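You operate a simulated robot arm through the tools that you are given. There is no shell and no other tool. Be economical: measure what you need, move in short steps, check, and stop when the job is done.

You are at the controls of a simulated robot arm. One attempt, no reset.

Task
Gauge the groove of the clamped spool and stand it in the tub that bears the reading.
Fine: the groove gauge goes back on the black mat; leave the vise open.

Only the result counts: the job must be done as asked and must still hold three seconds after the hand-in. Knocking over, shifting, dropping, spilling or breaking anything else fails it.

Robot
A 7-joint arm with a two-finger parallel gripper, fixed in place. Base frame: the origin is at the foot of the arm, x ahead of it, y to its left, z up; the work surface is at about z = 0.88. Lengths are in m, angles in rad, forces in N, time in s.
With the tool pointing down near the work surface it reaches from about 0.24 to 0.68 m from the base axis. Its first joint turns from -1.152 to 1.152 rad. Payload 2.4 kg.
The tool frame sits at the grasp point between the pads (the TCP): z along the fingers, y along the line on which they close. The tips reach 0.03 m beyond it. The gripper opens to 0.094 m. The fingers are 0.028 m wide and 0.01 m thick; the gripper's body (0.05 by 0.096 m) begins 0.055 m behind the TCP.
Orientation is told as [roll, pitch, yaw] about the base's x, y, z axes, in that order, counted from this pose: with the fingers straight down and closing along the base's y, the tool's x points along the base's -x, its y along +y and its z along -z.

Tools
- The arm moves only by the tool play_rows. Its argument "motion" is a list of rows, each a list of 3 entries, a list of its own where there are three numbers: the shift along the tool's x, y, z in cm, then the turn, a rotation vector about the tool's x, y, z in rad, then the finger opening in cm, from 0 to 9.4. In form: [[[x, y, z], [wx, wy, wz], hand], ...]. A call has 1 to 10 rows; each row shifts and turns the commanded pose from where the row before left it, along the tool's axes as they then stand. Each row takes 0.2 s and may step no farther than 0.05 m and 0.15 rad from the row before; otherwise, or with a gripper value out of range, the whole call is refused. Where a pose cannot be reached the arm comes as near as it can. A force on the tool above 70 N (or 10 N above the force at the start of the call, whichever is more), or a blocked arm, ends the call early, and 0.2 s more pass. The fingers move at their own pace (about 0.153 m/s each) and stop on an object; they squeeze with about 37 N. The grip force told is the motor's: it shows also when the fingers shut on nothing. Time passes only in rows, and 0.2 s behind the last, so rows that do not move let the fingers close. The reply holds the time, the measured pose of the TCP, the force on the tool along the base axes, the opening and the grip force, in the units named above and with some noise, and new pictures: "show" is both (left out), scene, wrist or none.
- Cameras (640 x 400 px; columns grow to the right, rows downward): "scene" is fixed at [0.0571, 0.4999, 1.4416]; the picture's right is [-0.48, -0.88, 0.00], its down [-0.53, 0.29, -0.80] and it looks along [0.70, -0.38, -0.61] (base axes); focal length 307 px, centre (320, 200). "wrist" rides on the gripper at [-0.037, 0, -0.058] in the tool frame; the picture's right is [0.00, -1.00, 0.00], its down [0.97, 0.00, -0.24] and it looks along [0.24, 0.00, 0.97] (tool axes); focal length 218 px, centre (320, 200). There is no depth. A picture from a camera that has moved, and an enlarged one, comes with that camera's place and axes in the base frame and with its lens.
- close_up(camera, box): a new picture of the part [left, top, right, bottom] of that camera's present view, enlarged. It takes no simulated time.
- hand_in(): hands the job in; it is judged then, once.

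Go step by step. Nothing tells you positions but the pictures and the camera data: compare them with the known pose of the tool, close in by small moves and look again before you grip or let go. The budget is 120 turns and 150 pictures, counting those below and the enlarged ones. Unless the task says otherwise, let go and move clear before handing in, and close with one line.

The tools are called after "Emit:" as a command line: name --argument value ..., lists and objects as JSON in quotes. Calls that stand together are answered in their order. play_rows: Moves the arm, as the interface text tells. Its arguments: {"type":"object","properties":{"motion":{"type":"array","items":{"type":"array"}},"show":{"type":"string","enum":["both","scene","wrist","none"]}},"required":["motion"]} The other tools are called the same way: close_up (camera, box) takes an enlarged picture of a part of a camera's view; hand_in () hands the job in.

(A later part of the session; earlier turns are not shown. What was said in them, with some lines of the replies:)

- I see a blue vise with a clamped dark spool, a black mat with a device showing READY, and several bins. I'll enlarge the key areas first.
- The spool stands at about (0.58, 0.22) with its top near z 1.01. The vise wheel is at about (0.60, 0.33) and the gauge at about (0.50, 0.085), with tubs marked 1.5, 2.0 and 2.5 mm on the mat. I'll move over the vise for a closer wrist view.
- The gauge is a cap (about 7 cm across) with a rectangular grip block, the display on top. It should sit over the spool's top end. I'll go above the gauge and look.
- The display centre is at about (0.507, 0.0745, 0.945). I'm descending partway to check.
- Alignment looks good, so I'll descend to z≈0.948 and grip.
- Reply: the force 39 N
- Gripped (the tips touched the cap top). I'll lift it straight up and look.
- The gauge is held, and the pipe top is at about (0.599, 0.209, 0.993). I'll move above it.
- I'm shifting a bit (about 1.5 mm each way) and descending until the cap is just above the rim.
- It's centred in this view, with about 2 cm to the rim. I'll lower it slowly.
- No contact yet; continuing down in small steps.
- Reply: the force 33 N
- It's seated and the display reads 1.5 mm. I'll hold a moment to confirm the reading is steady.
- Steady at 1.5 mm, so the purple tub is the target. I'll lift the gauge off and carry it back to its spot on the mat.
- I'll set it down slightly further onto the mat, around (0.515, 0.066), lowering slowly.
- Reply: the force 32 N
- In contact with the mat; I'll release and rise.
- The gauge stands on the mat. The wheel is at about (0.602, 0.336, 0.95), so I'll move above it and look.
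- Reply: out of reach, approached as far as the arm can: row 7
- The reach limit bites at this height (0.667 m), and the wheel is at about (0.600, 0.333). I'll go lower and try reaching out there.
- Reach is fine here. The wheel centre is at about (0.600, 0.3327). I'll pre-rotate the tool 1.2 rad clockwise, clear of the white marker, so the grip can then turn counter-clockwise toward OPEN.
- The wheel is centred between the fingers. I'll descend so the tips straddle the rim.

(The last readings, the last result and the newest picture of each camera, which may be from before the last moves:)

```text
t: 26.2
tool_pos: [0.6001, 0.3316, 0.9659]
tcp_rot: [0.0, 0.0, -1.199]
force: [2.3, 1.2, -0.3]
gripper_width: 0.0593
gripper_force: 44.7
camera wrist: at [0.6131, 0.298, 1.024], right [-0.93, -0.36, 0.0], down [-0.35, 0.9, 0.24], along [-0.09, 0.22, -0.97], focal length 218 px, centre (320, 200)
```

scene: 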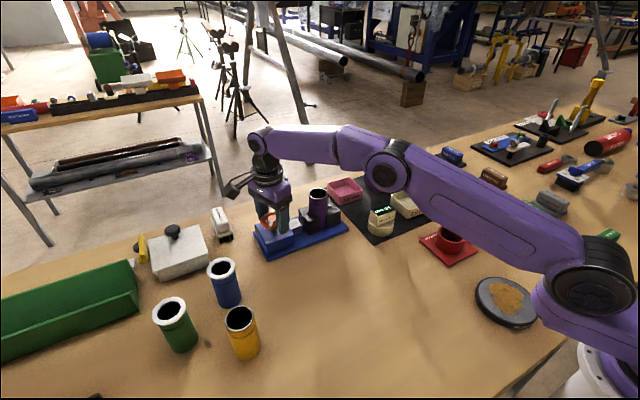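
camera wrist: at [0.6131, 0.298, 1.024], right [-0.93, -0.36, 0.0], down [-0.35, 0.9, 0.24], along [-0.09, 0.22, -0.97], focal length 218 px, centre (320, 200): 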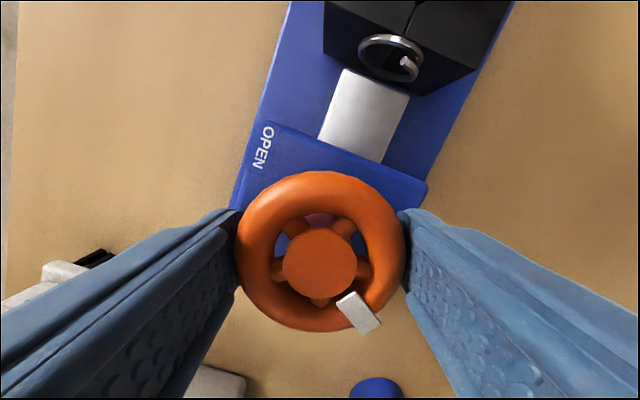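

Gripping the rim. I'll turn counter-clockwise a little as a test.

Emit:
play_rows --motion '[[[0, 0, 0], [0, 0, -0.1], 5.4], [[0, 0, 0], [0, 0, -0.1], 5.4], [[0, 0, 0], [0, 0, -0.1], 5.4], [[0, 0, 0], [0, 0, -0.1], 5.4], [[0, 0, 0], [0, 0, 0], 5.4]]' --show "wrist"

```text
t: 27.4
tool_pos: [0.6003, 0.3317, 0.9667]
tcp_rot: [0.0, 0.002, -0.796]
force: [7.6, 6.4, -2.4]
gripper_width: 0.0597
gripper_force: 45.0
camera wrist: at [0.6257, 0.3061, 1.024], right [-0.71, -0.7, 0.0], down [-0.68, 0.69, 0.24], along [-0.17, 0.17, -0.97], focal length 218 px, centre (320, 200)
```

wrist: 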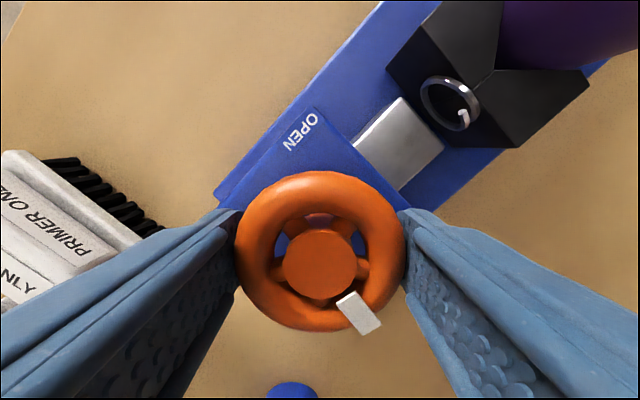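

The wheel turns with the gripper. Continuing.

Emit:
play_rows --motion '[[[0, 0, 0], [0, 0, -0.13], 5.4], [[0, 0, 0], [0, 0, -0.13], 5.4], [[0, 0, 0], [0, 0, -0.13], 5.4], [[0, 0, 0], [0, 0, -0.13], 5.4], [[0, 0, 0], [0, 0, -0.13], 5.4], [[0, 0, 0], [0, 0, -0.13], 5.4], [[0, 0, 0], [0, 0, -0.13], 5.4], [[0, 0, 0], [0, 0, -0.13], 5.4], [[0, 0, 0], [0, 0, -0.13], 5.4], [[0, 0, 0], [0, 0, 0], 5.4]]'

```text
t: 29.6
tool_pos: [0.6001, 0.3328, 0.9662]
tcp_rot: [0.0, -0.001, 0.375]
force: [11.9, 8.9, -7.4]
gripper_width: 0.0592
gripper_force: 45.2
camera wrist: at [0.6343, 0.3466, 1.024], right [0.37, -0.93, 0.0], down [-0.9, -0.35, 0.24], along [-0.22, -0.09, -0.97], focal length 218 px, centre (320, 200)
```

scene: 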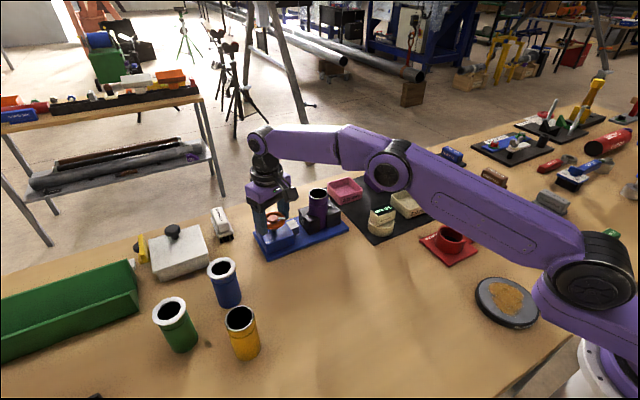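
wrist: 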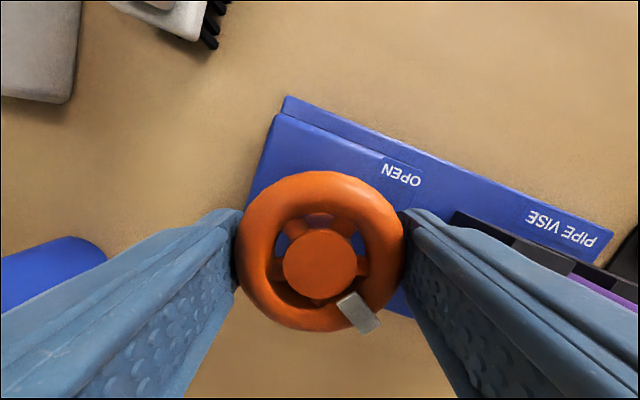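

Emit:
play_rows --motion '[[[0, 0, 0], [0, 0, -0.13], 5.4], [[0, 0, 0], [0, 0, -0.13], 5.4], [[0, 0, 0], [0, 0, -0.13], 5.4], [[0, 0, 0], [0, 0, -0.13], 5.4], [[0, 0, 0], [0, 0, -0.13], 5.4], [[0, 0, 0], [0, 0, -0.13], 5.4], [[0, 0, 0], [0, 0, -0.13], 5.4], [[0, 0, 0], [0, 0, -0.13], 5.4], [[0, 0, 0], [0, 0, 0], 5.4]]'

Emit:
close_up --camera "scene" --box '[220, 160, 360, 270]'

```text
t: 31.6
tool_pos: [0.6007, 0.3321, 0.9672]
tcp_rot: [0.003, 0.001, 1.415]
force: [-2.8, 3.7, -5.3]
gripper_width: 0.0593
gripper_force: 45.3
camera wrist: at [0.6054, 0.37, 1.0239], right [0.99, -0.16, 0.0], down [-0.15, -0.96, 0.24], along [-0.04, -0.24, -0.97], focal length 218 px, centre (320, 200)
```

scene: 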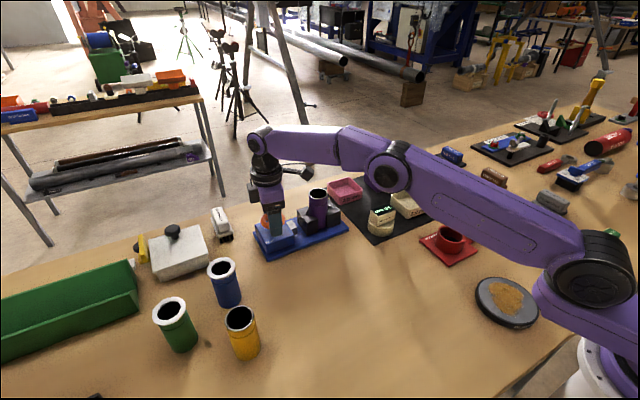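
wrist: 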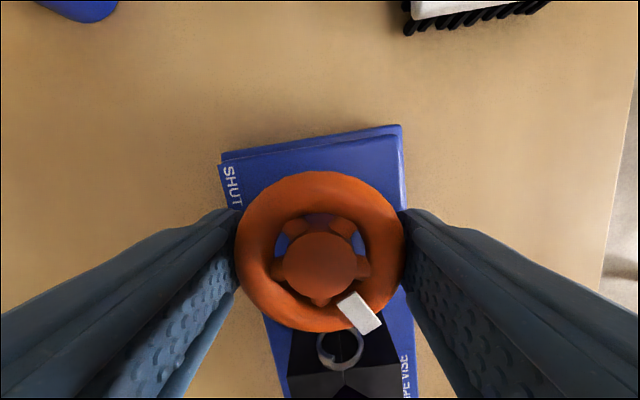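

```text
3.64 times, centred on (290, 215) of scene
camera zoom: at [0.0571, 0.5, 1.4416], right [-0.48, -0.88, 0.0], down [-0.53, 0.29, -0.8], along [0.7, -0.38, -0.61], focal length 1117 px, centre (429, 146)
```

zoom: 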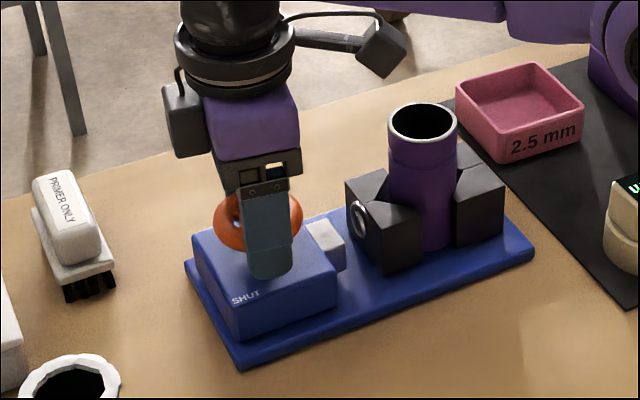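

About 150° turned so far; continuing to the OPEN mark.

Emit:
play_rows --motion '[[[0, 0, 0], [0, 0, -0.1], 5.4], [[0, 0, 0], [0, 0, -0.1], 5.4], [[0, 0, 0], [0, 0, -0.1], 5.4], [[0, 0, 0], [0, 0, -0.1], 5.4], [[0, 0, 0], [0, 0, -0.1], 5.4], [[0, 0, 0], [0, 0, 0], 5.4]]'

Emit:
close_up --camera "scene" --box '[220, 160, 360, 270]'

```text
t: 33.0
tool_pos: [0.6, 0.3334, 0.9666]
tcp_rot: [0.001, -0.003, 1.915]
force: [-5.5, 4.4, -9.6]
gripper_width: 0.0594
gripper_force: 44.9
camera wrist: at [0.587, 0.3681, 1.0241], right [0.94, 0.34, 0.0], down [0.33, -0.91, 0.24], along [0.08, -0.23, -0.97], focal length 218 px, centre (320, 200)
```

scene: 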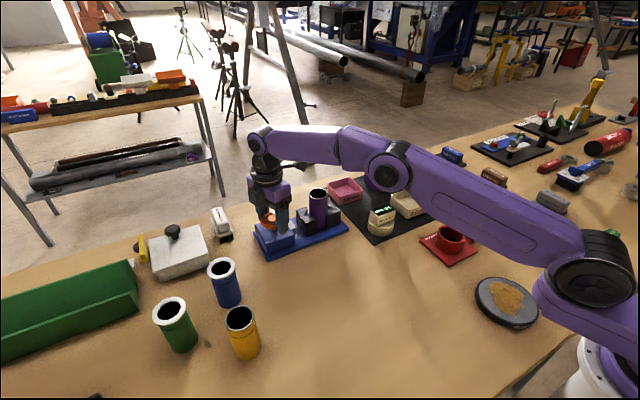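
wrist: 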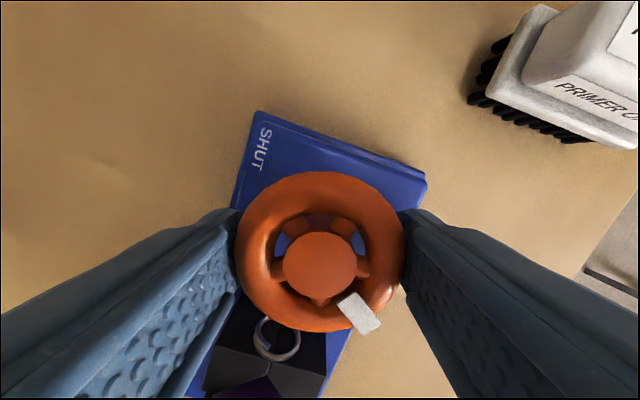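

```text
3.64 times, centred on (290, 215) of scene
camera zoom: at [0.057, 0.5001, 1.4416], right [-0.48, -0.88, 0.0], down [-0.53, 0.29, -0.8], along [0.7, -0.38, -0.61], focal length 1117 px, centre (429, 146)
```

zoom: 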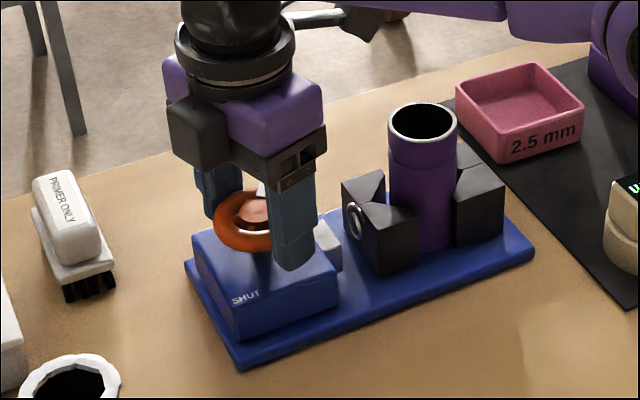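

The jaw has clearly backed off the pipe. I'll turn a bit further to see if it reaches a stop.

Emit:
play_rows --motion '[[[0, 0, 0], [0, 0, -0.1], 5.4], [[0, 0, 0], [0, 0, -0.1], 5.4], [[0, 0, 0], [0, 0, 0], 5.4]]' --show "wrist"

Emit:
close_up --camera "scene" --box '[220, 160, 360, 270]'

```text
t: 33.8
tool_pos: [0.5996, 0.3329, 0.9655]
tcp_rot: [0.002, 0.001, 2.116]
force: [-9.2, 7.0, -7.0]
gripper_width: 0.0597
gripper_force: 45.3
camera wrist: at [0.5802, 0.3649, 1.0241], right [0.86, 0.52, 0.0], down [0.5, -0.83, 0.24], along [0.12, -0.21, -0.97], focal length 218 px, centre (320, 200)
```

wrist: 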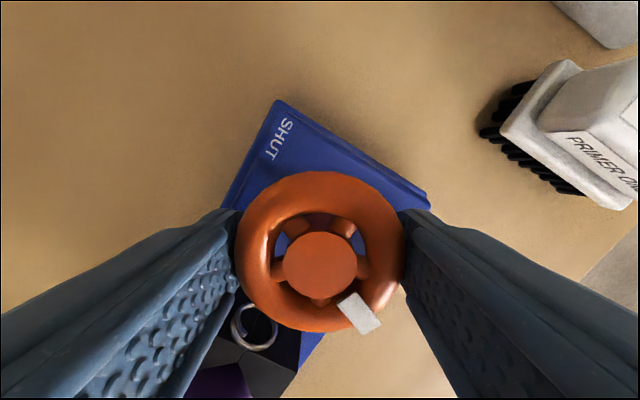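

```text
3.64 times, centred on (290, 215) of scene
camera zoom: at [0.0569, 0.5001, 1.4416], right [-0.48, -0.88, 0.0], down [-0.53, 0.29, -0.8], along [0.7, -0.38, -0.61], focal length 1117 px, centre (429, 146)
```

zoom: 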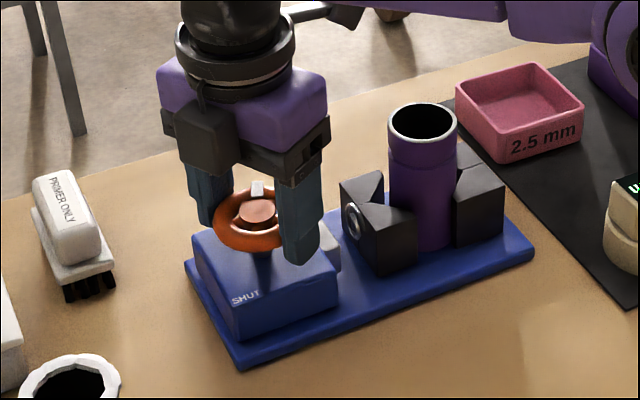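

Emit:
play_rows --motion '[[[0, 0, 0], [0, 0, -0.1], 5.4], [[0, 0, 0], [0, 0, -0.1], 5.4], [[0, 0, 0], [0, 0, 0], 5.4]]' --show "wrist"

Emit:
close_up --camera "scene" --box '[220, 160, 360, 270]'

```text
t: 34.6
tool_pos: [0.6009, 0.3316, 0.9669]
tcp_rot: [0.002, 0.002, 2.311]
force: [-9.9, 3.8, -5.8]
gripper_width: 0.0595
gripper_force: 45.0
camera wrist: at [0.5753, 0.3596, 1.0241], right [0.74, 0.67, 0.0], down [0.65, -0.72, 0.24], along [0.16, -0.18, -0.97], focal length 218 px, centre (320, 200)
```

wrist: 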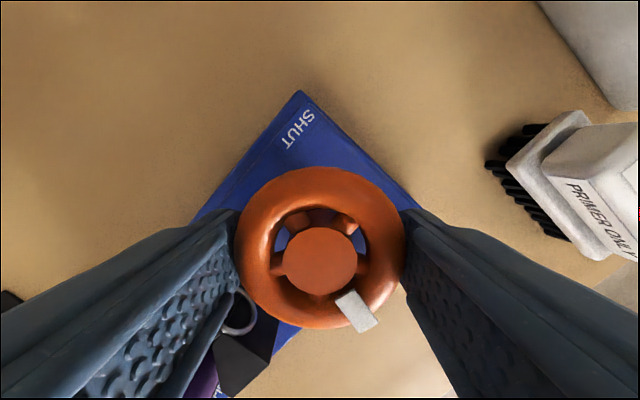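

```text
3.64 times, centred on (290, 215) of scene
camera zoom: at [0.0569, 0.5, 1.4416], right [-0.48, -0.88, 0.0], down [-0.53, 0.29, -0.8], along [0.7, -0.38, -0.61], focal length 1117 px, centre (429, 146)
```

zoom: 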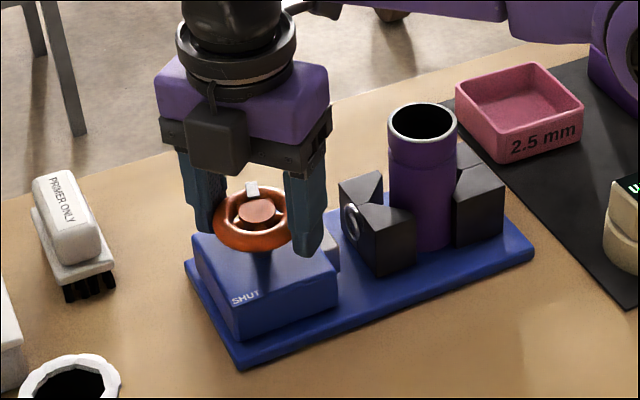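

The stop seems reached and the jaw is well open. I'll release, rise and rotate the tool back.

Emit:
play_rows --motion '[[[0, 0, 0], [0, 0, 0], 7.8], [[0, 0, 0], [0, 0, 0], 7.8], [[0, 0, -2.5], [0, 0, 0], 7.8], [[0, 0, -3.5], [0, 0, 0], 8.5], [[0, 0, 0], [0, 0, 0.14], 9], [[0, 0, 0], [0, 0, 0.14], 9], [[0, 0, 0], [0, 0, 0.14], 9], [[0, 0, 0], [0, 0, 0.14], 9], [[0, 0, 0], [0, 0, 0.14], 9], [[0, 0, 0], [0, 0, 0.14], 9]]' --show "none"

Emit:
play_rows --motion '[[[0, 0, 0], [0, 0, 0.148], 9], [[0, 0, 0], [0, 0, 0.148], 9], [[0, 0, 0], [0, 0, 0.148], 9], [[0, 0, 0], [0, 0, 0.148], 9], [[0, 0, 0], [0, 0, 0.148], 9], [[0, 0, 0], [0, 0, 0.148], 9], [[0, 0, 0], [0, 0, 0.148], 9], [[0, 0, 0], [0, 0, 0.148], 9], [[0, 0, 0], [0, 0, 0.148], 9], [[0, 0, 0], [0, 0, 0.14], 9]]' --show "both"

Emit:
close_up --camera "wrist" --box '[240, 100, 640, 300]'

```text
t: 36.8
tool_pos: [0.6006, 0.3328, 1.0258]
tcp_rot: [0.001, 0.001, 1.469]
force: [-0.2, 0.4, -0.9]
gripper_width: 0.0899
gripper_force: 0.1
```

```text
t: 39.0
tool_pos: [0.6, 0.3319, 1.0258]
tcp_rot: [0.0, 0.001, -0.004]
force: [0.1, 0.1, 0.1]
gripper_width: 0.0901
gripper_force: 0.0
camera wrist: at [0.6369, 0.3323, 1.0838], right [0.0, -1.0, 0.0], down [-0.97, 0.0, 0.24], along [-0.24, 0.0, -0.97], focal length 218 px, centre (320, 200)
```

scene: 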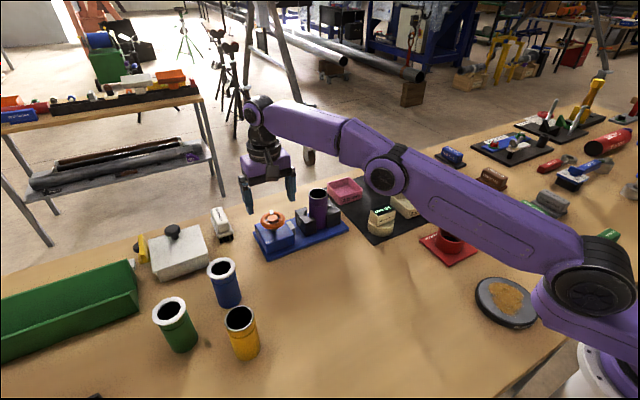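
wrist: 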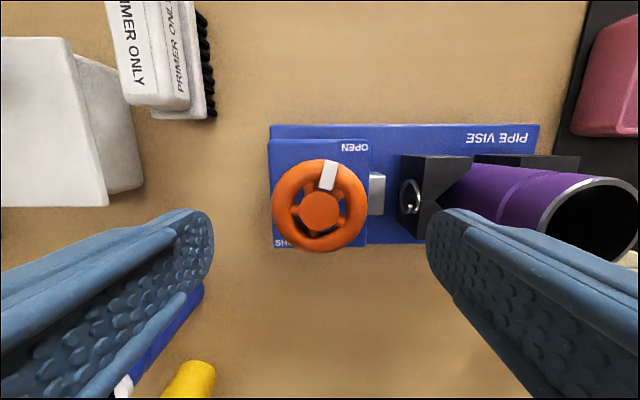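

```text
1.60 times, centred on (440, 200) of wrist
camera zoom: at [0.6369, 0.3323, 1.0838], right [0.0, -1.0, 0.0], down [-0.97, 0.0, 0.24], along [-0.24, 0.0, -0.97], focal length 349 px, centre (128, 200)
```

zoom: 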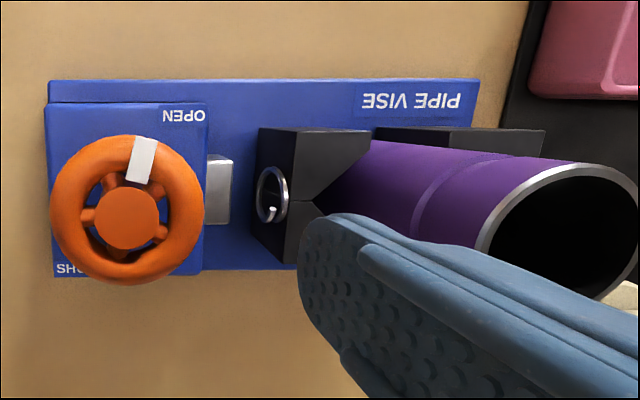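

The vise is open. Now I'll move above the pipe at about (0.598, 0.2085).

Emit:
play_rows --motion '[[[0.3, -0.5, -1.5], [0, 0, 0], 9.4], [[0.2, -1.5, -2.5], [0, 0, 0], 9.4], [[0, -2.5, -2], [0, 0, 0], 9.4], [[-0.3, -4, -1], [0, 0, 0], 9.4], [[0, -3.8, 0], [0, 0, 0], 9.4], [[0, 0, 0], [0, 0, 0], 9.4]]'

Emit:
close_up --camera "wrist" --box '[200, 120, 440, 280]'

Emit:
close_up --camera "scene" --box '[260, 130, 380, 250]'

```text
t: 40.4
tool_pos: [0.5967, 0.2089, 1.095]
tcp_rot: [0.001, -0.001, 0.0]
force: [-0.2, -0.2, 0.0]
gripper_width: 0.094
gripper_force: 0.1
camera wrist: at [0.6338, 0.2086, 1.1531], right [0.0, -1.0, 0.0], down [-0.97, 0.0, 0.24], along [-0.24, 0.0, -0.97], focal length 218 px, centre (320, 200)
```

scene: 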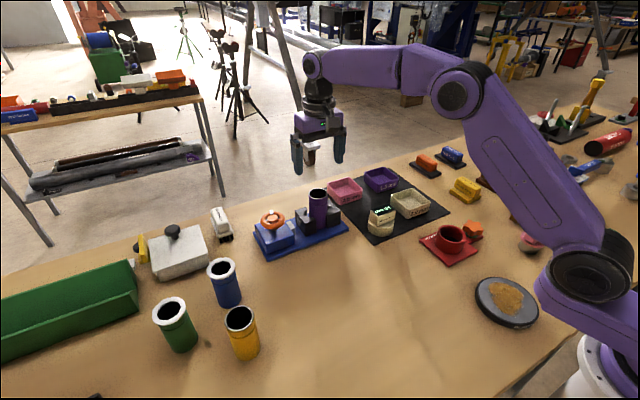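
wrist: 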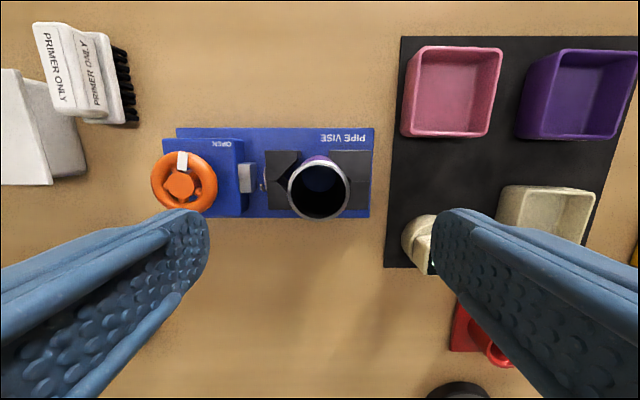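

```text
2.50 times, centred on (320, 200) of wrist
camera zoom: at [0.6338, 0.2086, 1.1531], right [0.0, -1.0, 0.0], down [-0.97, 0.0, 0.24], along [-0.24, 0.0, -0.97], focal length 546 px, centre (320, 200)
```

zoom: 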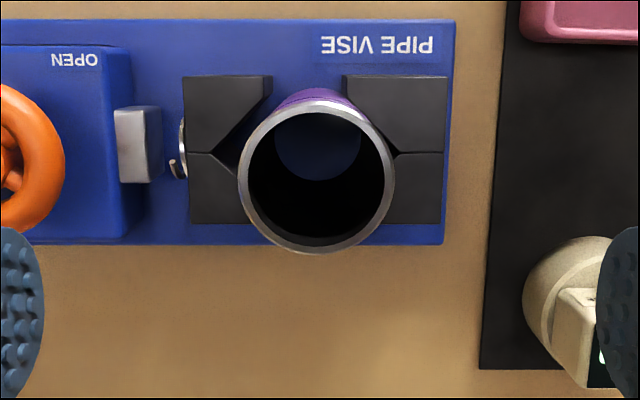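

```text
3.33 times, centred on (320, 190) of scene
camera zoom: at [0.0571, 0.4998, 1.4417], right [-0.48, -0.88, 0.0], down [-0.53, 0.29, -0.8], along [0.7, -0.38, -0.61], focal length 1024 px, centre (320, 233)
```

zoom: 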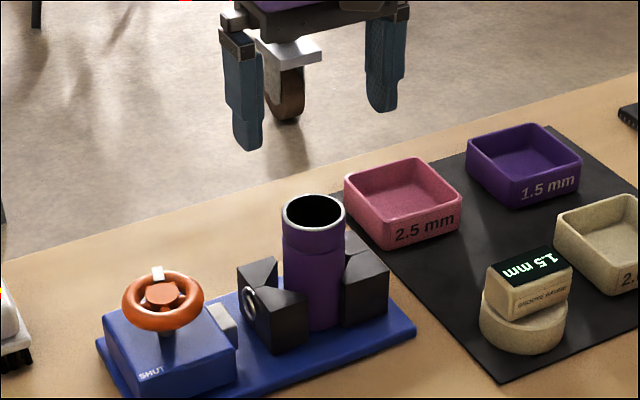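

The pipe centre is at about (0.600, 0.2095). I'll descend to straddle its top above the jaws (TCP ≈ 0.98).

Emit:
play_rows --motion '[[[-0.35, 0.05, 4], [0, 0, 0], 9.4], [[0, 0, 4], [0, 0, 0], 9.4], [[0, 0, 2.5], [0, 0, 0], 9.4], [[0, 0, 0], [0, 0, 0], 9.4]]' --show "wrist"

Emit:
close_up --camera "scene" --box '[260, 130, 380, 250]'

```text
t: 41.4
tool_pos: [0.6024, 0.2086, 0.9905]
tcp_rot: [0.0, -0.001, 0.001]
force: [0.1, 0.5, 0.2]
gripper_width: 0.094
gripper_force: 0.0
camera wrist: at [0.6382, 0.2099, 1.0484], right [0.0, -1.0, 0.0], down [-0.97, 0.0, 0.24], along [-0.24, 0.0, -0.97], focal length 218 px, centre (320, 200)
```

wrist: 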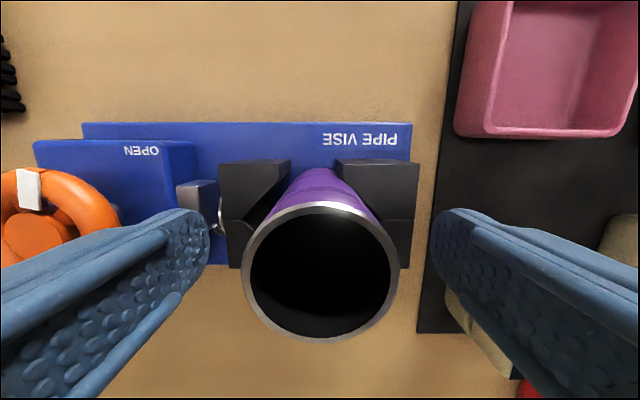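

```text
3.33 times, centred on (320, 190) of scene
camera zoom: at [0.0571, 0.4999, 1.4416], right [-0.48, -0.88, 0.0], down [-0.53, 0.29, -0.8], along [0.7, -0.38, -0.61], focal length 1024 px, centre (320, 233)
```

zoom: 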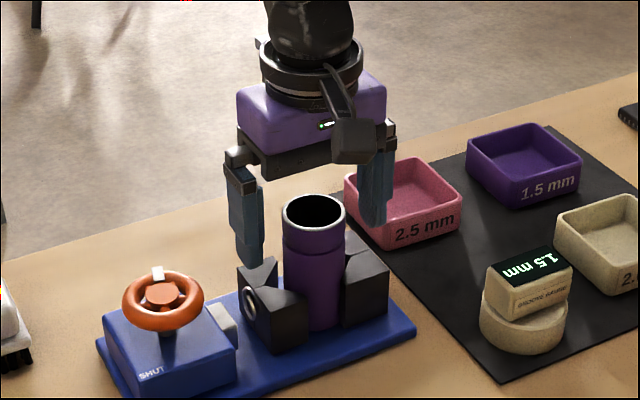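

The jaw tops are at about z 0.936, so I'll lower to TCP ≈ 0.977 and close.

Emit:
play_rows --motion '[[[0, 0, 1.3], [0, 0, 0], 9.4], [[0, 0, 0], [0, 0, 0], 9.4], [[0, 0, 0], [0, 0, 0], 4.0], [[0, 0, 0], [0, 0, 0], 4.0], [[0, 0, 0], [0, 0, 0], 4.0]]' --show "wrist"

Emit:
close_up --camera "scene" --box '[260, 130, 380, 250]'

```text
t: 42.6
tool_pos: [0.6012, 0.2097, 0.9789]
tcp_rot: [0.001, 0.001, -0.001]
force: [-0.1, 2.3, -0.5]
gripper_width: 0.0472
gripper_force: 37.1
camera wrist: at [0.638, 0.2096, 1.0361], right [0.0, -1.0, 0.0], down [-0.97, 0.0, 0.24], along [-0.24, 0.0, -0.97], focal length 218 px, centre (320, 200)
```

wrist: 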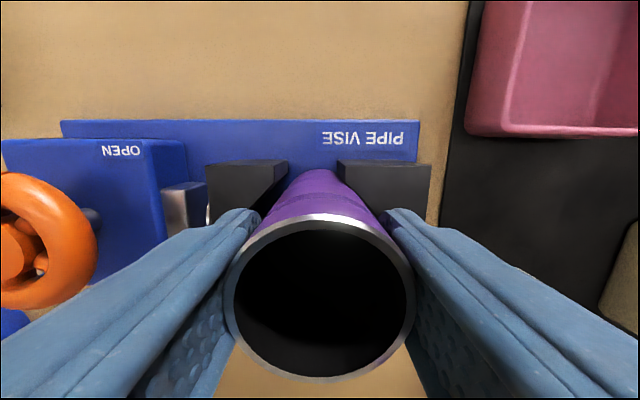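

```text
3.33 times, centred on (320, 190) of scene
camera zoom: at [0.0571, 0.4999, 1.4416], right [-0.48, -0.88, 0.0], down [-0.53, 0.29, -0.8], along [0.7, -0.38, -0.61], focal length 1024 px, centre (320, 233)
```

zoom: 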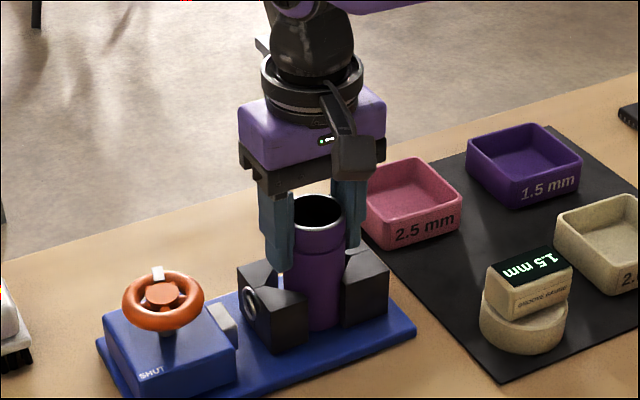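

Gripped at 47 mm. I'll lift straight up and look.

Emit:
play_rows --motion '[[[0, 0.1, -0.8], [0, 0, 0], 4.0], [[0, 0, -2.5], [0, 0, 0], 4.0], [[0, 0, -4], [0, 0, 0], 4.0], [[0, 0, -4], [0, 0, 0], 4.0], [[0, 0, -1.5], [0, 0, 0], 4.0], [[0, 0, 0], [0, 0, 0], 4.0]]'

Emit:
close_up --camera "scene" --box '[260, 130, 460, 250]'

Emit:
close_up --camera "wrist" --box '[380, 0, 640, 180]'

```text
t: 44.0
tool_pos: [0.6016, 0.2122, 1.1084]
tcp_rot: [-0.001, -0.001, 0.001]
force: [-0.1, -1.2, -3.1]
gripper_width: 0.0472
gripper_force: 36.1
camera wrist: at [0.6375, 0.2126, 1.1652], right [0.0, -1.0, 0.0], down [-0.97, 0.0, 0.24], along [-0.24, 0.0, -0.97], focal length 218 px, centre (320, 200)
```

scene: 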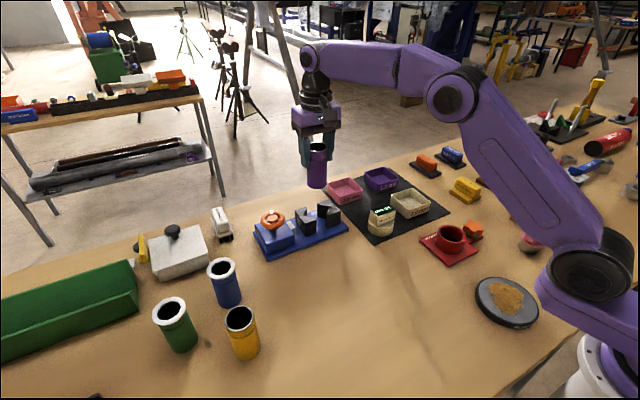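
wrist: 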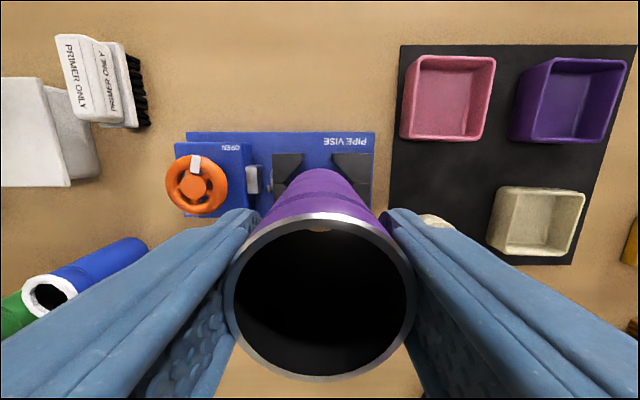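

```text
3.20 times, centred on (360, 190) of scene
camera zoom: at [0.0571, 0.4999, 1.4416], right [-0.48, -0.88, 0.0], down [-0.53, 0.29, -0.8], along [0.7, -0.38, -0.61], focal length 983 px, centre (192, 232)
```

zoom: 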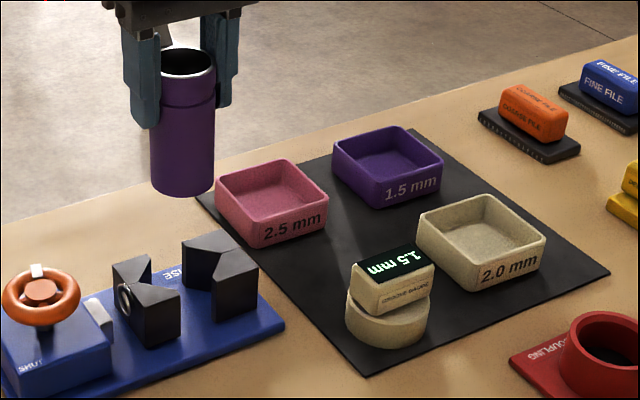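

```text
2.22 times, centred on (510, 90) of wrist
camera zoom: at [0.6375, 0.2126, 1.1652], right [0.0, -1.0, 0.0], down [-0.97, 0.0, 0.24], along [-0.24, 0.0, -0.97], focal length 485 px, centre (-102, 444)
```

zoom: 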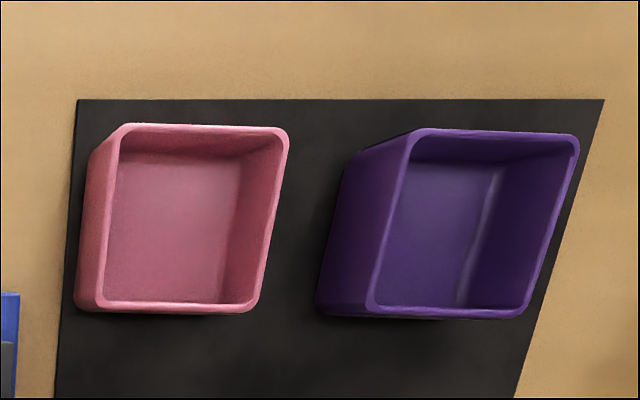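

The pipe is in hand; its bottom is about 9 cm below the TCP. The purple tub's centre is at about (0.678, -0.057) with its rim at about 0.915. I'll first go to just in front of it.

Emit:
play_rows --motion '[[[-0.1, -3.8, 0], [0, 0, 0], 4.0], [[-0.2, -3.8, 0], [0, 0, 0], 4.0], [[-0.2, -3.8, 0], [0, 0, 0], 4.0], [[-0.2, -3.8, 0.5], [0, 0, 0], 4.0], [[-0.2, -3.8, 1], [0, 0, 0], 4.0], [[-0.2, -3.8, 1], [0, 0, 0], 4.0], [[-0.2, -4, 1], [0, 0, 0], 4.0], [[0, 0, 2], [0, 0, 0], 4.0], [[0, 0, 0], [0, 0, 0], 4.0]]'

Emit:
close_up --camera "scene" --box '[320, 120, 480, 240]'

Emit:
close_up --camera "wrist" --box '[180, 0, 480, 240]'

```text
t: 46.0
tool_pos: [0.6147, -0.0583, 1.0507]
tcp_rot: [0.0, 0.001, -0.001]
force: [0.2, -0.7, -2.4]
gripper_width: 0.0468
gripper_force: 37.1
camera wrist: at [0.6516, -0.0571, 1.1085], right [0.0, -1.0, 0.0], down [-0.97, 0.0, 0.24], along [-0.24, 0.0, -0.97], focal length 218 px, centre (320, 200)
```

scene: 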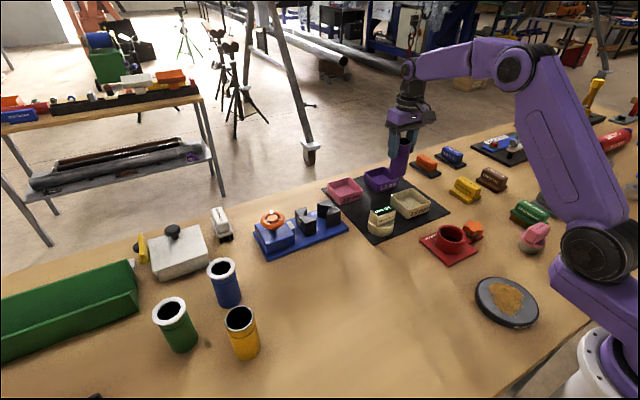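
wrist: 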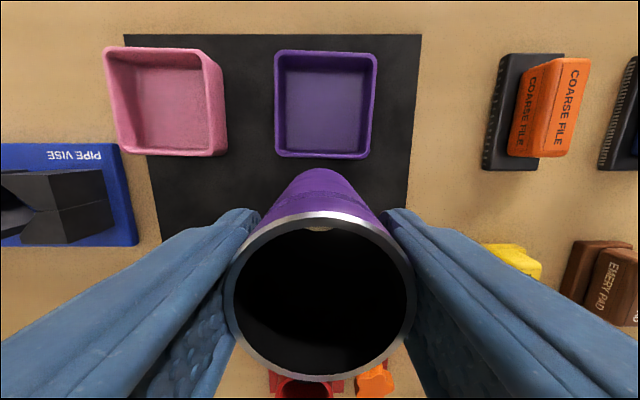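

```text
3.33 times, centred on (400, 180) of scene
camera zoom: at [0.0571, 0.4998, 1.4416], right [-0.48, -0.88, 0.0], down [-0.53, 0.29, -0.8], along [0.7, -0.38, -0.61], focal length 1024 px, centre (53, 267)
```

zoom: 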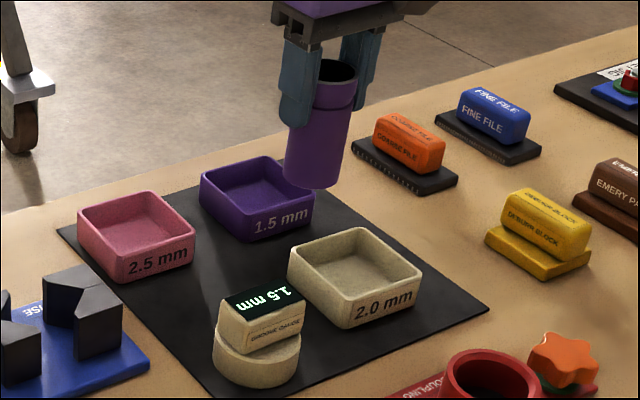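

```text
1.67 times, centred on (330, 120) of wrist
camera zoom: at [0.6516, -0.0571, 1.1085], right [0.0, -1.0, 0.0], down [-0.97, 0.0, 0.24], along [-0.24, 0.0, -0.97], focal length 364 px, centre (303, 333)
```

zoom: 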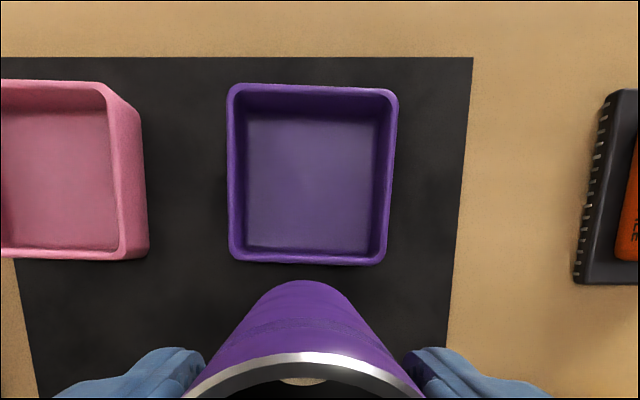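

The tub centre refined to about (0.681, -0.0615). I'll extend over it at TCP z ≈ 1.03.

Emit:
play_rows --motion '[[[0, -0.3, 1], [0, 0, 0], 4.0], [[-2.2, 0, 1], [0, 0, 0], 4.0], [[-2.2, 0, 0], [0, 0, 0], 4.0], [[-2.0, 0, 0], [0, 0, 0], 4.0], [[0, 0, 0], [0, 0, 0], 4.0]]'

Emit:
close_up --camera "scene" --box '[330, 130, 450, 220]'

```text
t: 47.2
tool_pos: [0.6789, -0.0604, 1.0304]
tcp_rot: [0.002, 0.003, 0.0]
force: [-0.3, 0.1, -3.0]
gripper_width: 0.047
gripper_force: 36.4
camera wrist: at [0.7158, -0.0595, 1.0878], right [0.0, -1.0, 0.0], down [-0.97, 0.0, 0.24], along [-0.24, 0.0, -0.97], focal length 218 px, centre (320, 200)
```

scene: 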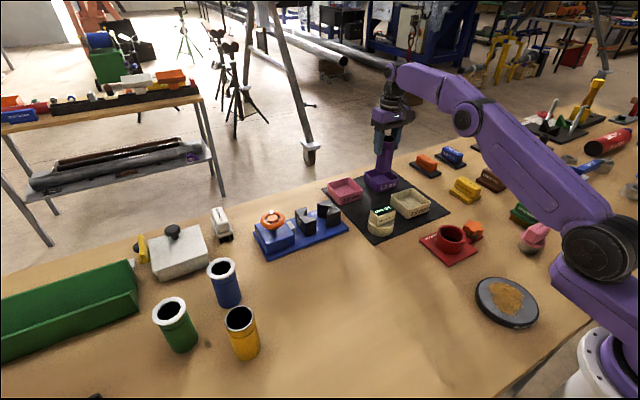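
wrist: 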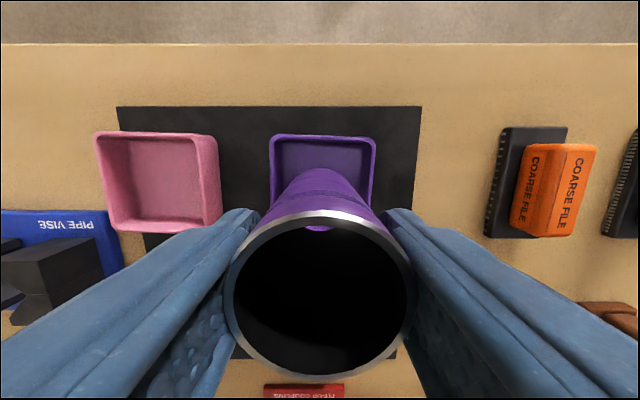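

```text
4.44 times, centred on (390, 175) of scene
camera zoom: at [0.0571, 0.4999, 1.4416], right [-0.48, -0.88, 0.0], down [-0.53, 0.29, -0.8], along [0.7, -0.38, -0.61], focal length 1365 px, centre (9, 311)
```

zoom: 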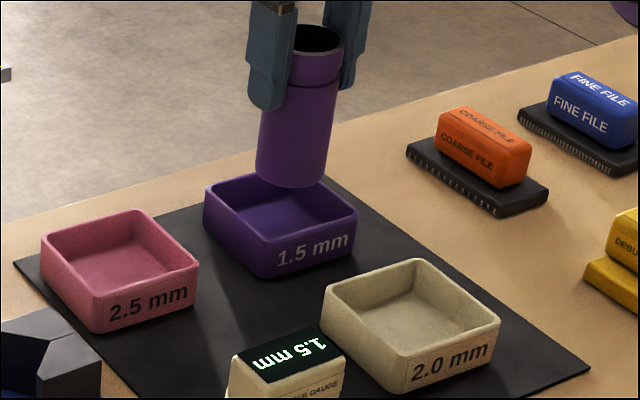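

Well aligned (within 3 mm of centre). I'll lower into the tub.

Emit:
play_rows --motion '[[[-0.1, -0.1, 1.5], [0, 0, 0], 4.0], [[0, 0, 1.5], [0, 0, 0], 4.0], [[0, 0, 0.8], [0, 0, 0], 4.0], [[0, 0, 0], [0, 0, 0], 4.0]]' --show "none"

Emit:
close_up --camera "scene" --box '[330, 130, 450, 220]'

```text
t: 48.2
tool_pos: [0.6804, -0.0607, 0.9934]
tcp_rot: [0.001, -0.001, 0.0]
force: [0.1, -0.4, -2.6]
gripper_width: 0.047
gripper_force: 37.1
```

```text
4.44 times, centred on (390, 175) of scene
camera zoom: at [0.0571, 0.4999, 1.4416], right [-0.48, -0.88, 0.0], down [-0.53, 0.29, -0.8], along [0.7, -0.38, -0.61], focal length 1365 px, centre (9, 311)
```

zoom: 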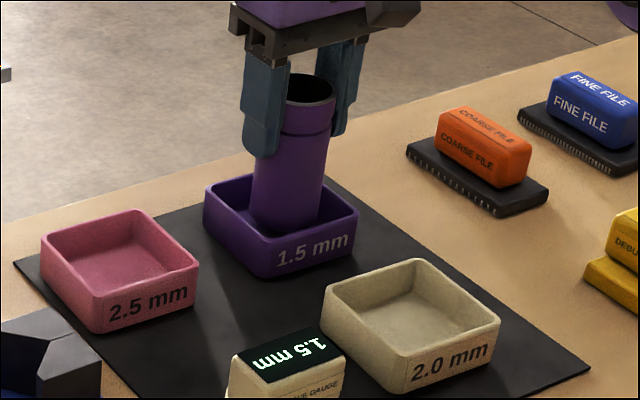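

The pipe is inside the tub. I'll lower slowly until it touches the floor.

Emit:
play_rows --motion '[[[0, 0, 0.5], [0, 0, 0], 4.0], [[0, 0, 0.3], [0, 0, 0], 4.0], [[0, 0, 0], [0, 0, 0], 4.0]]' --show "none"

```text
t: 49.0
tool_pos: [0.6798, -0.0614, 0.9865]
tcp_rot: [0.001, 0.0, -0.001]
force: [0.2, 0.5, -3.5]
gripper_width: 0.0467
gripper_force: 37.3
```

Emit:
play_rows --motion '[[[0, 0, 0.25], [0, 0, 0], 4.0], [[0, 0, 0.25], [0, 0, 0], 4.0], [[0, 0, 0], [0, 0, 0], 4.0]]' --show "none"

```text
t: 49.8
tool_pos: [0.6797, -0.0619, 0.9809]
tcp_rot: [0.0, 0.002, -0.001]
force: [-0.2, 0.2, -3.2]
gripper_width: 0.0468
gripper_force: 37.1
```

Emit:
play_rows --motion '[[[0, 0, 0.2], [0, 0, 0], 4.0], [[0, 0, 0.2], [0, 0, 0], 4.0], [[0, 0, 0], [0, 0, 0], 4.0]]' --show "none"

Emit:
close_up --camera "scene" --box '[330, 130, 450, 220]'

```text
t: 50.6
tool_pos: [0.6799, -0.061, 0.9766]
tcp_rot: [-0.001, -0.001, 0.0]
force: [0.9, 0.4, -3.0]
gripper_width: 0.0469
gripper_force: 37.3
```

```text
4.44 times, centred on (390, 175) of scene
camera zoom: at [0.0571, 0.4999, 1.4416], right [-0.48, -0.88, 0.0], down [-0.53, 0.29, -0.8], along [0.7, -0.38, -0.61], focal length 1365 px, centre (9, 311)
```

zoom: 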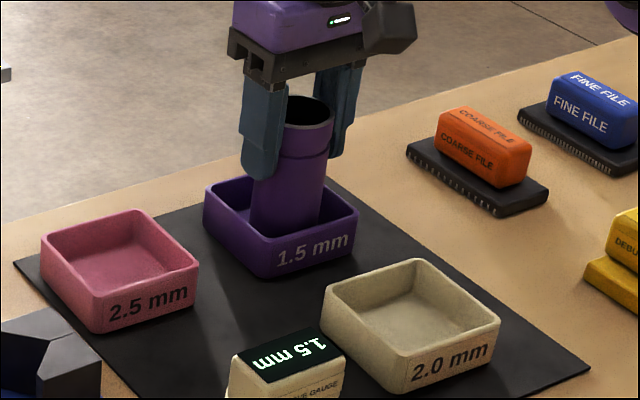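

Not touching yet; continuing in small steps.

Emit:
play_rows --motion '[[[0, 0, 0.2], [0, 0, 0], 4.0], [[0, 0, 0.15], [0, 0, 0], 4.0], [[0, 0, 0], [0, 0, 0], 4.0]]' --show "none"

```text
t: 51.4
tool_pos: [0.6803, -0.0609, 0.9748]
tcp_rot: [-0.001, -0.004, 0.0]
force: [-5.9, -0.8, 21.4]
gripper_width: 0.047
gripper_force: 36.4
```

Floor contact. I'll ease up slightly, release and check.

Emit:
play_rows --motion '[[[0, 0, -0.1], [0, 0, 0], 4.0], [[0, 0, 0], [0, 0, 0], 5.6], [[0, 0, 0], [0, 0, 0], 6.5], [[0, 0, -1.5], [0, 0, 0], 6.5], [[0, 0, -3], [0, 0, 0], 6.5], [[0, 0, -1], [0, 0, 0], 6.5], [[0, 0, 0], [0, 0, 0], 6.5]]'

Emit:
close_up --camera "scene" --box '[330, 130, 450, 220]'

```text
t: 53.0
tool_pos: [0.6802, -0.0624, 1.028]
tcp_rot: [0.001, 0.001, 0.001]
force: [-0.4, 0.7, -0.1]
gripper_width: 0.0648
gripper_force: 0.0
camera wrist: at [0.7153, -0.0612, 1.0866], right [0.0, -1.0, 0.0], down [-0.97, 0.0, 0.24], along [-0.24, 0.0, -0.97], focal length 218 px, centre (320, 200)
```

scene: 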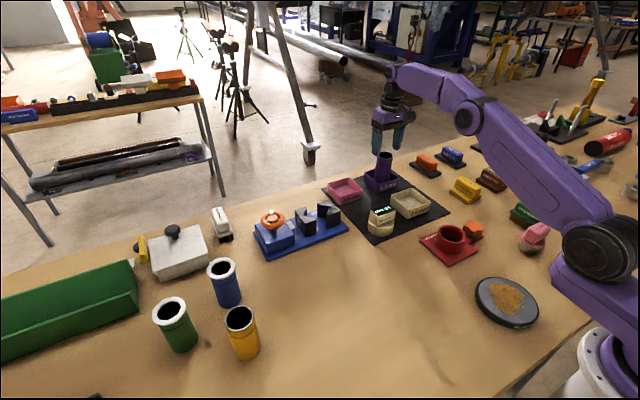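
wrist: 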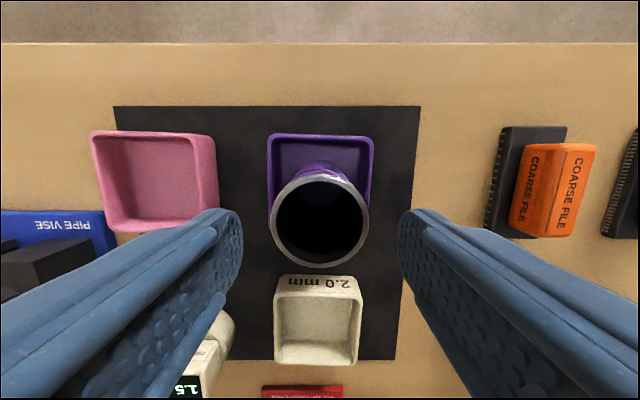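

```text
4.44 times, centred on (390, 175) of scene
camera zoom: at [0.0571, 0.4999, 1.4416], right [-0.48, -0.88, 0.0], down [-0.53, 0.29, -0.8], along [0.7, -0.38, -0.61], focal length 1365 px, centre (9, 311)
```

zoom: 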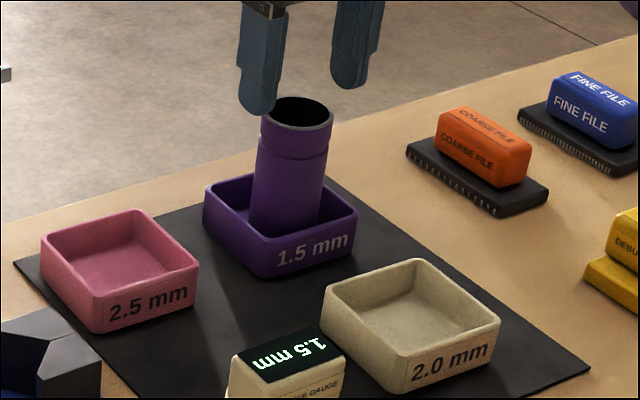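

The spool stands upright in the purple 1.5 mm tub. I'll rise clear and back away for a final check.

Emit:
play_rows --motion '[[[1.5, 0, -3], [0, 0, 0], 6.5], [[2, 0, -4], [0, 0, 0], 6.5], [[4, 0, -4], [0, 0, 0], 6.5], [[4, 0, -3], [0, 0, 0], 6.5], [[0, 0, 0], [0, 0, 0], 6.5]]'

Emit:
close_up --camera "scene" --box '[240, 140, 460, 270]'

```text
refused: row 3 steps farther than a row can; nothing moved
```

```text
2.91 times, centred on (350, 205) of scene
camera zoom: at [0.0571, 0.4999, 1.4416], right [-0.48, -0.88, 0.0], down [-0.53, 0.29, -0.8], along [0.7, -0.38, -0.61], focal length 893 px, centre (233, 186)
```

zoom: 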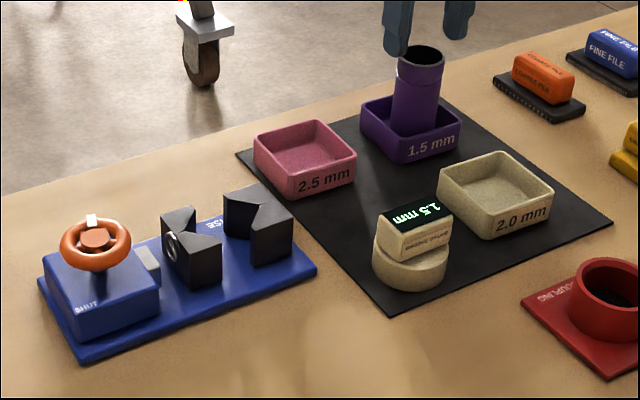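

The step was too large; retrying with smaller ones. Nothing else has changed in the scene.

Emit:
play_rows --motion '[[[1, 0, -3], [0, 0, 0], 6.5], [[2, 0, -3], [0, 0, 0], 6.5], [[3, 0, -3], [0, 0, 0], 6.5], [[3, 0, -3], [0, 0, 0], 6.5], [[0, 0, 0], [0, 0, 0], 6.5]]'

Emit:
close_up --camera "scene" --box '[240, 140, 460, 270]'

```text
t: 54.2
tool_pos: [0.5891, -0.0623, 1.1501]
tcp_rot: [0.001, 0.001, -0.001]
force: [0.9, -0.3, -0.5]
gripper_width: 0.0649
gripper_force: 0.0
camera wrist: at [0.6264, -0.062, 1.2066], right [0.0, -1.0, 0.0], down [-0.97, 0.0, 0.24], along [-0.24, 0.0, -0.97], focal length 218 px, centre (320, 200)
```

scene: 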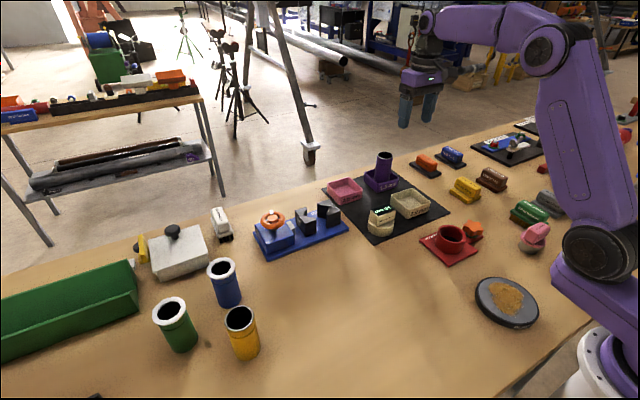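
wrist: 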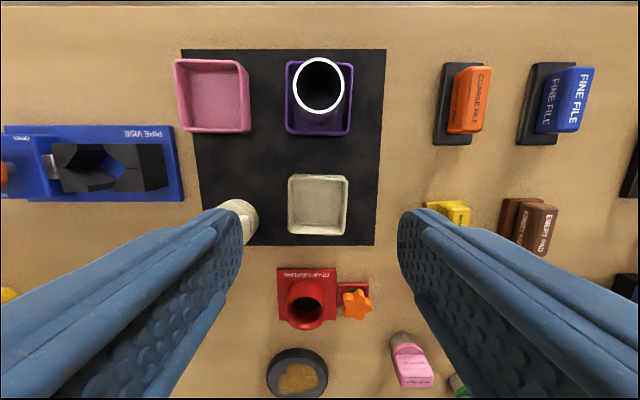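

```text
2.91 times, centred on (350, 205) of scene
camera zoom: at [0.057, 0.4999, 1.4416], right [-0.48, -0.88, 0.0], down [-0.53, 0.29, -0.8], along [0.7, -0.38, -0.61], focal length 893 px, centre (233, 186)
```

zoom: 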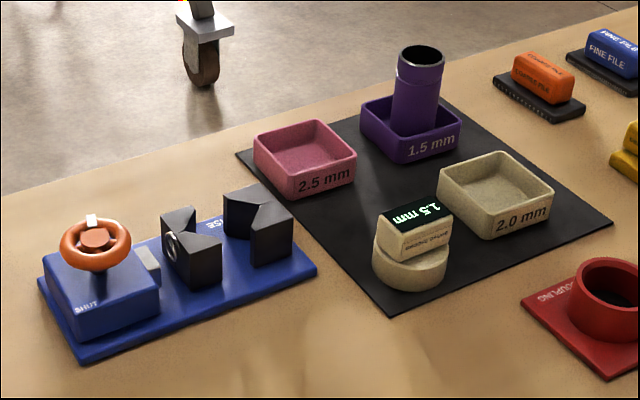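

The spool stands in the 1.5 mm tub, the gauge is on the mat, the vise is open and the arm is clear. I'm handing in.

Emit:
hand_in

```text
The job is handed in.
```

The groove read 1.5 mm; the spool stands upright in the purple 1.5 mm tub, the gauge is back on the black mat, and the vise is left open.
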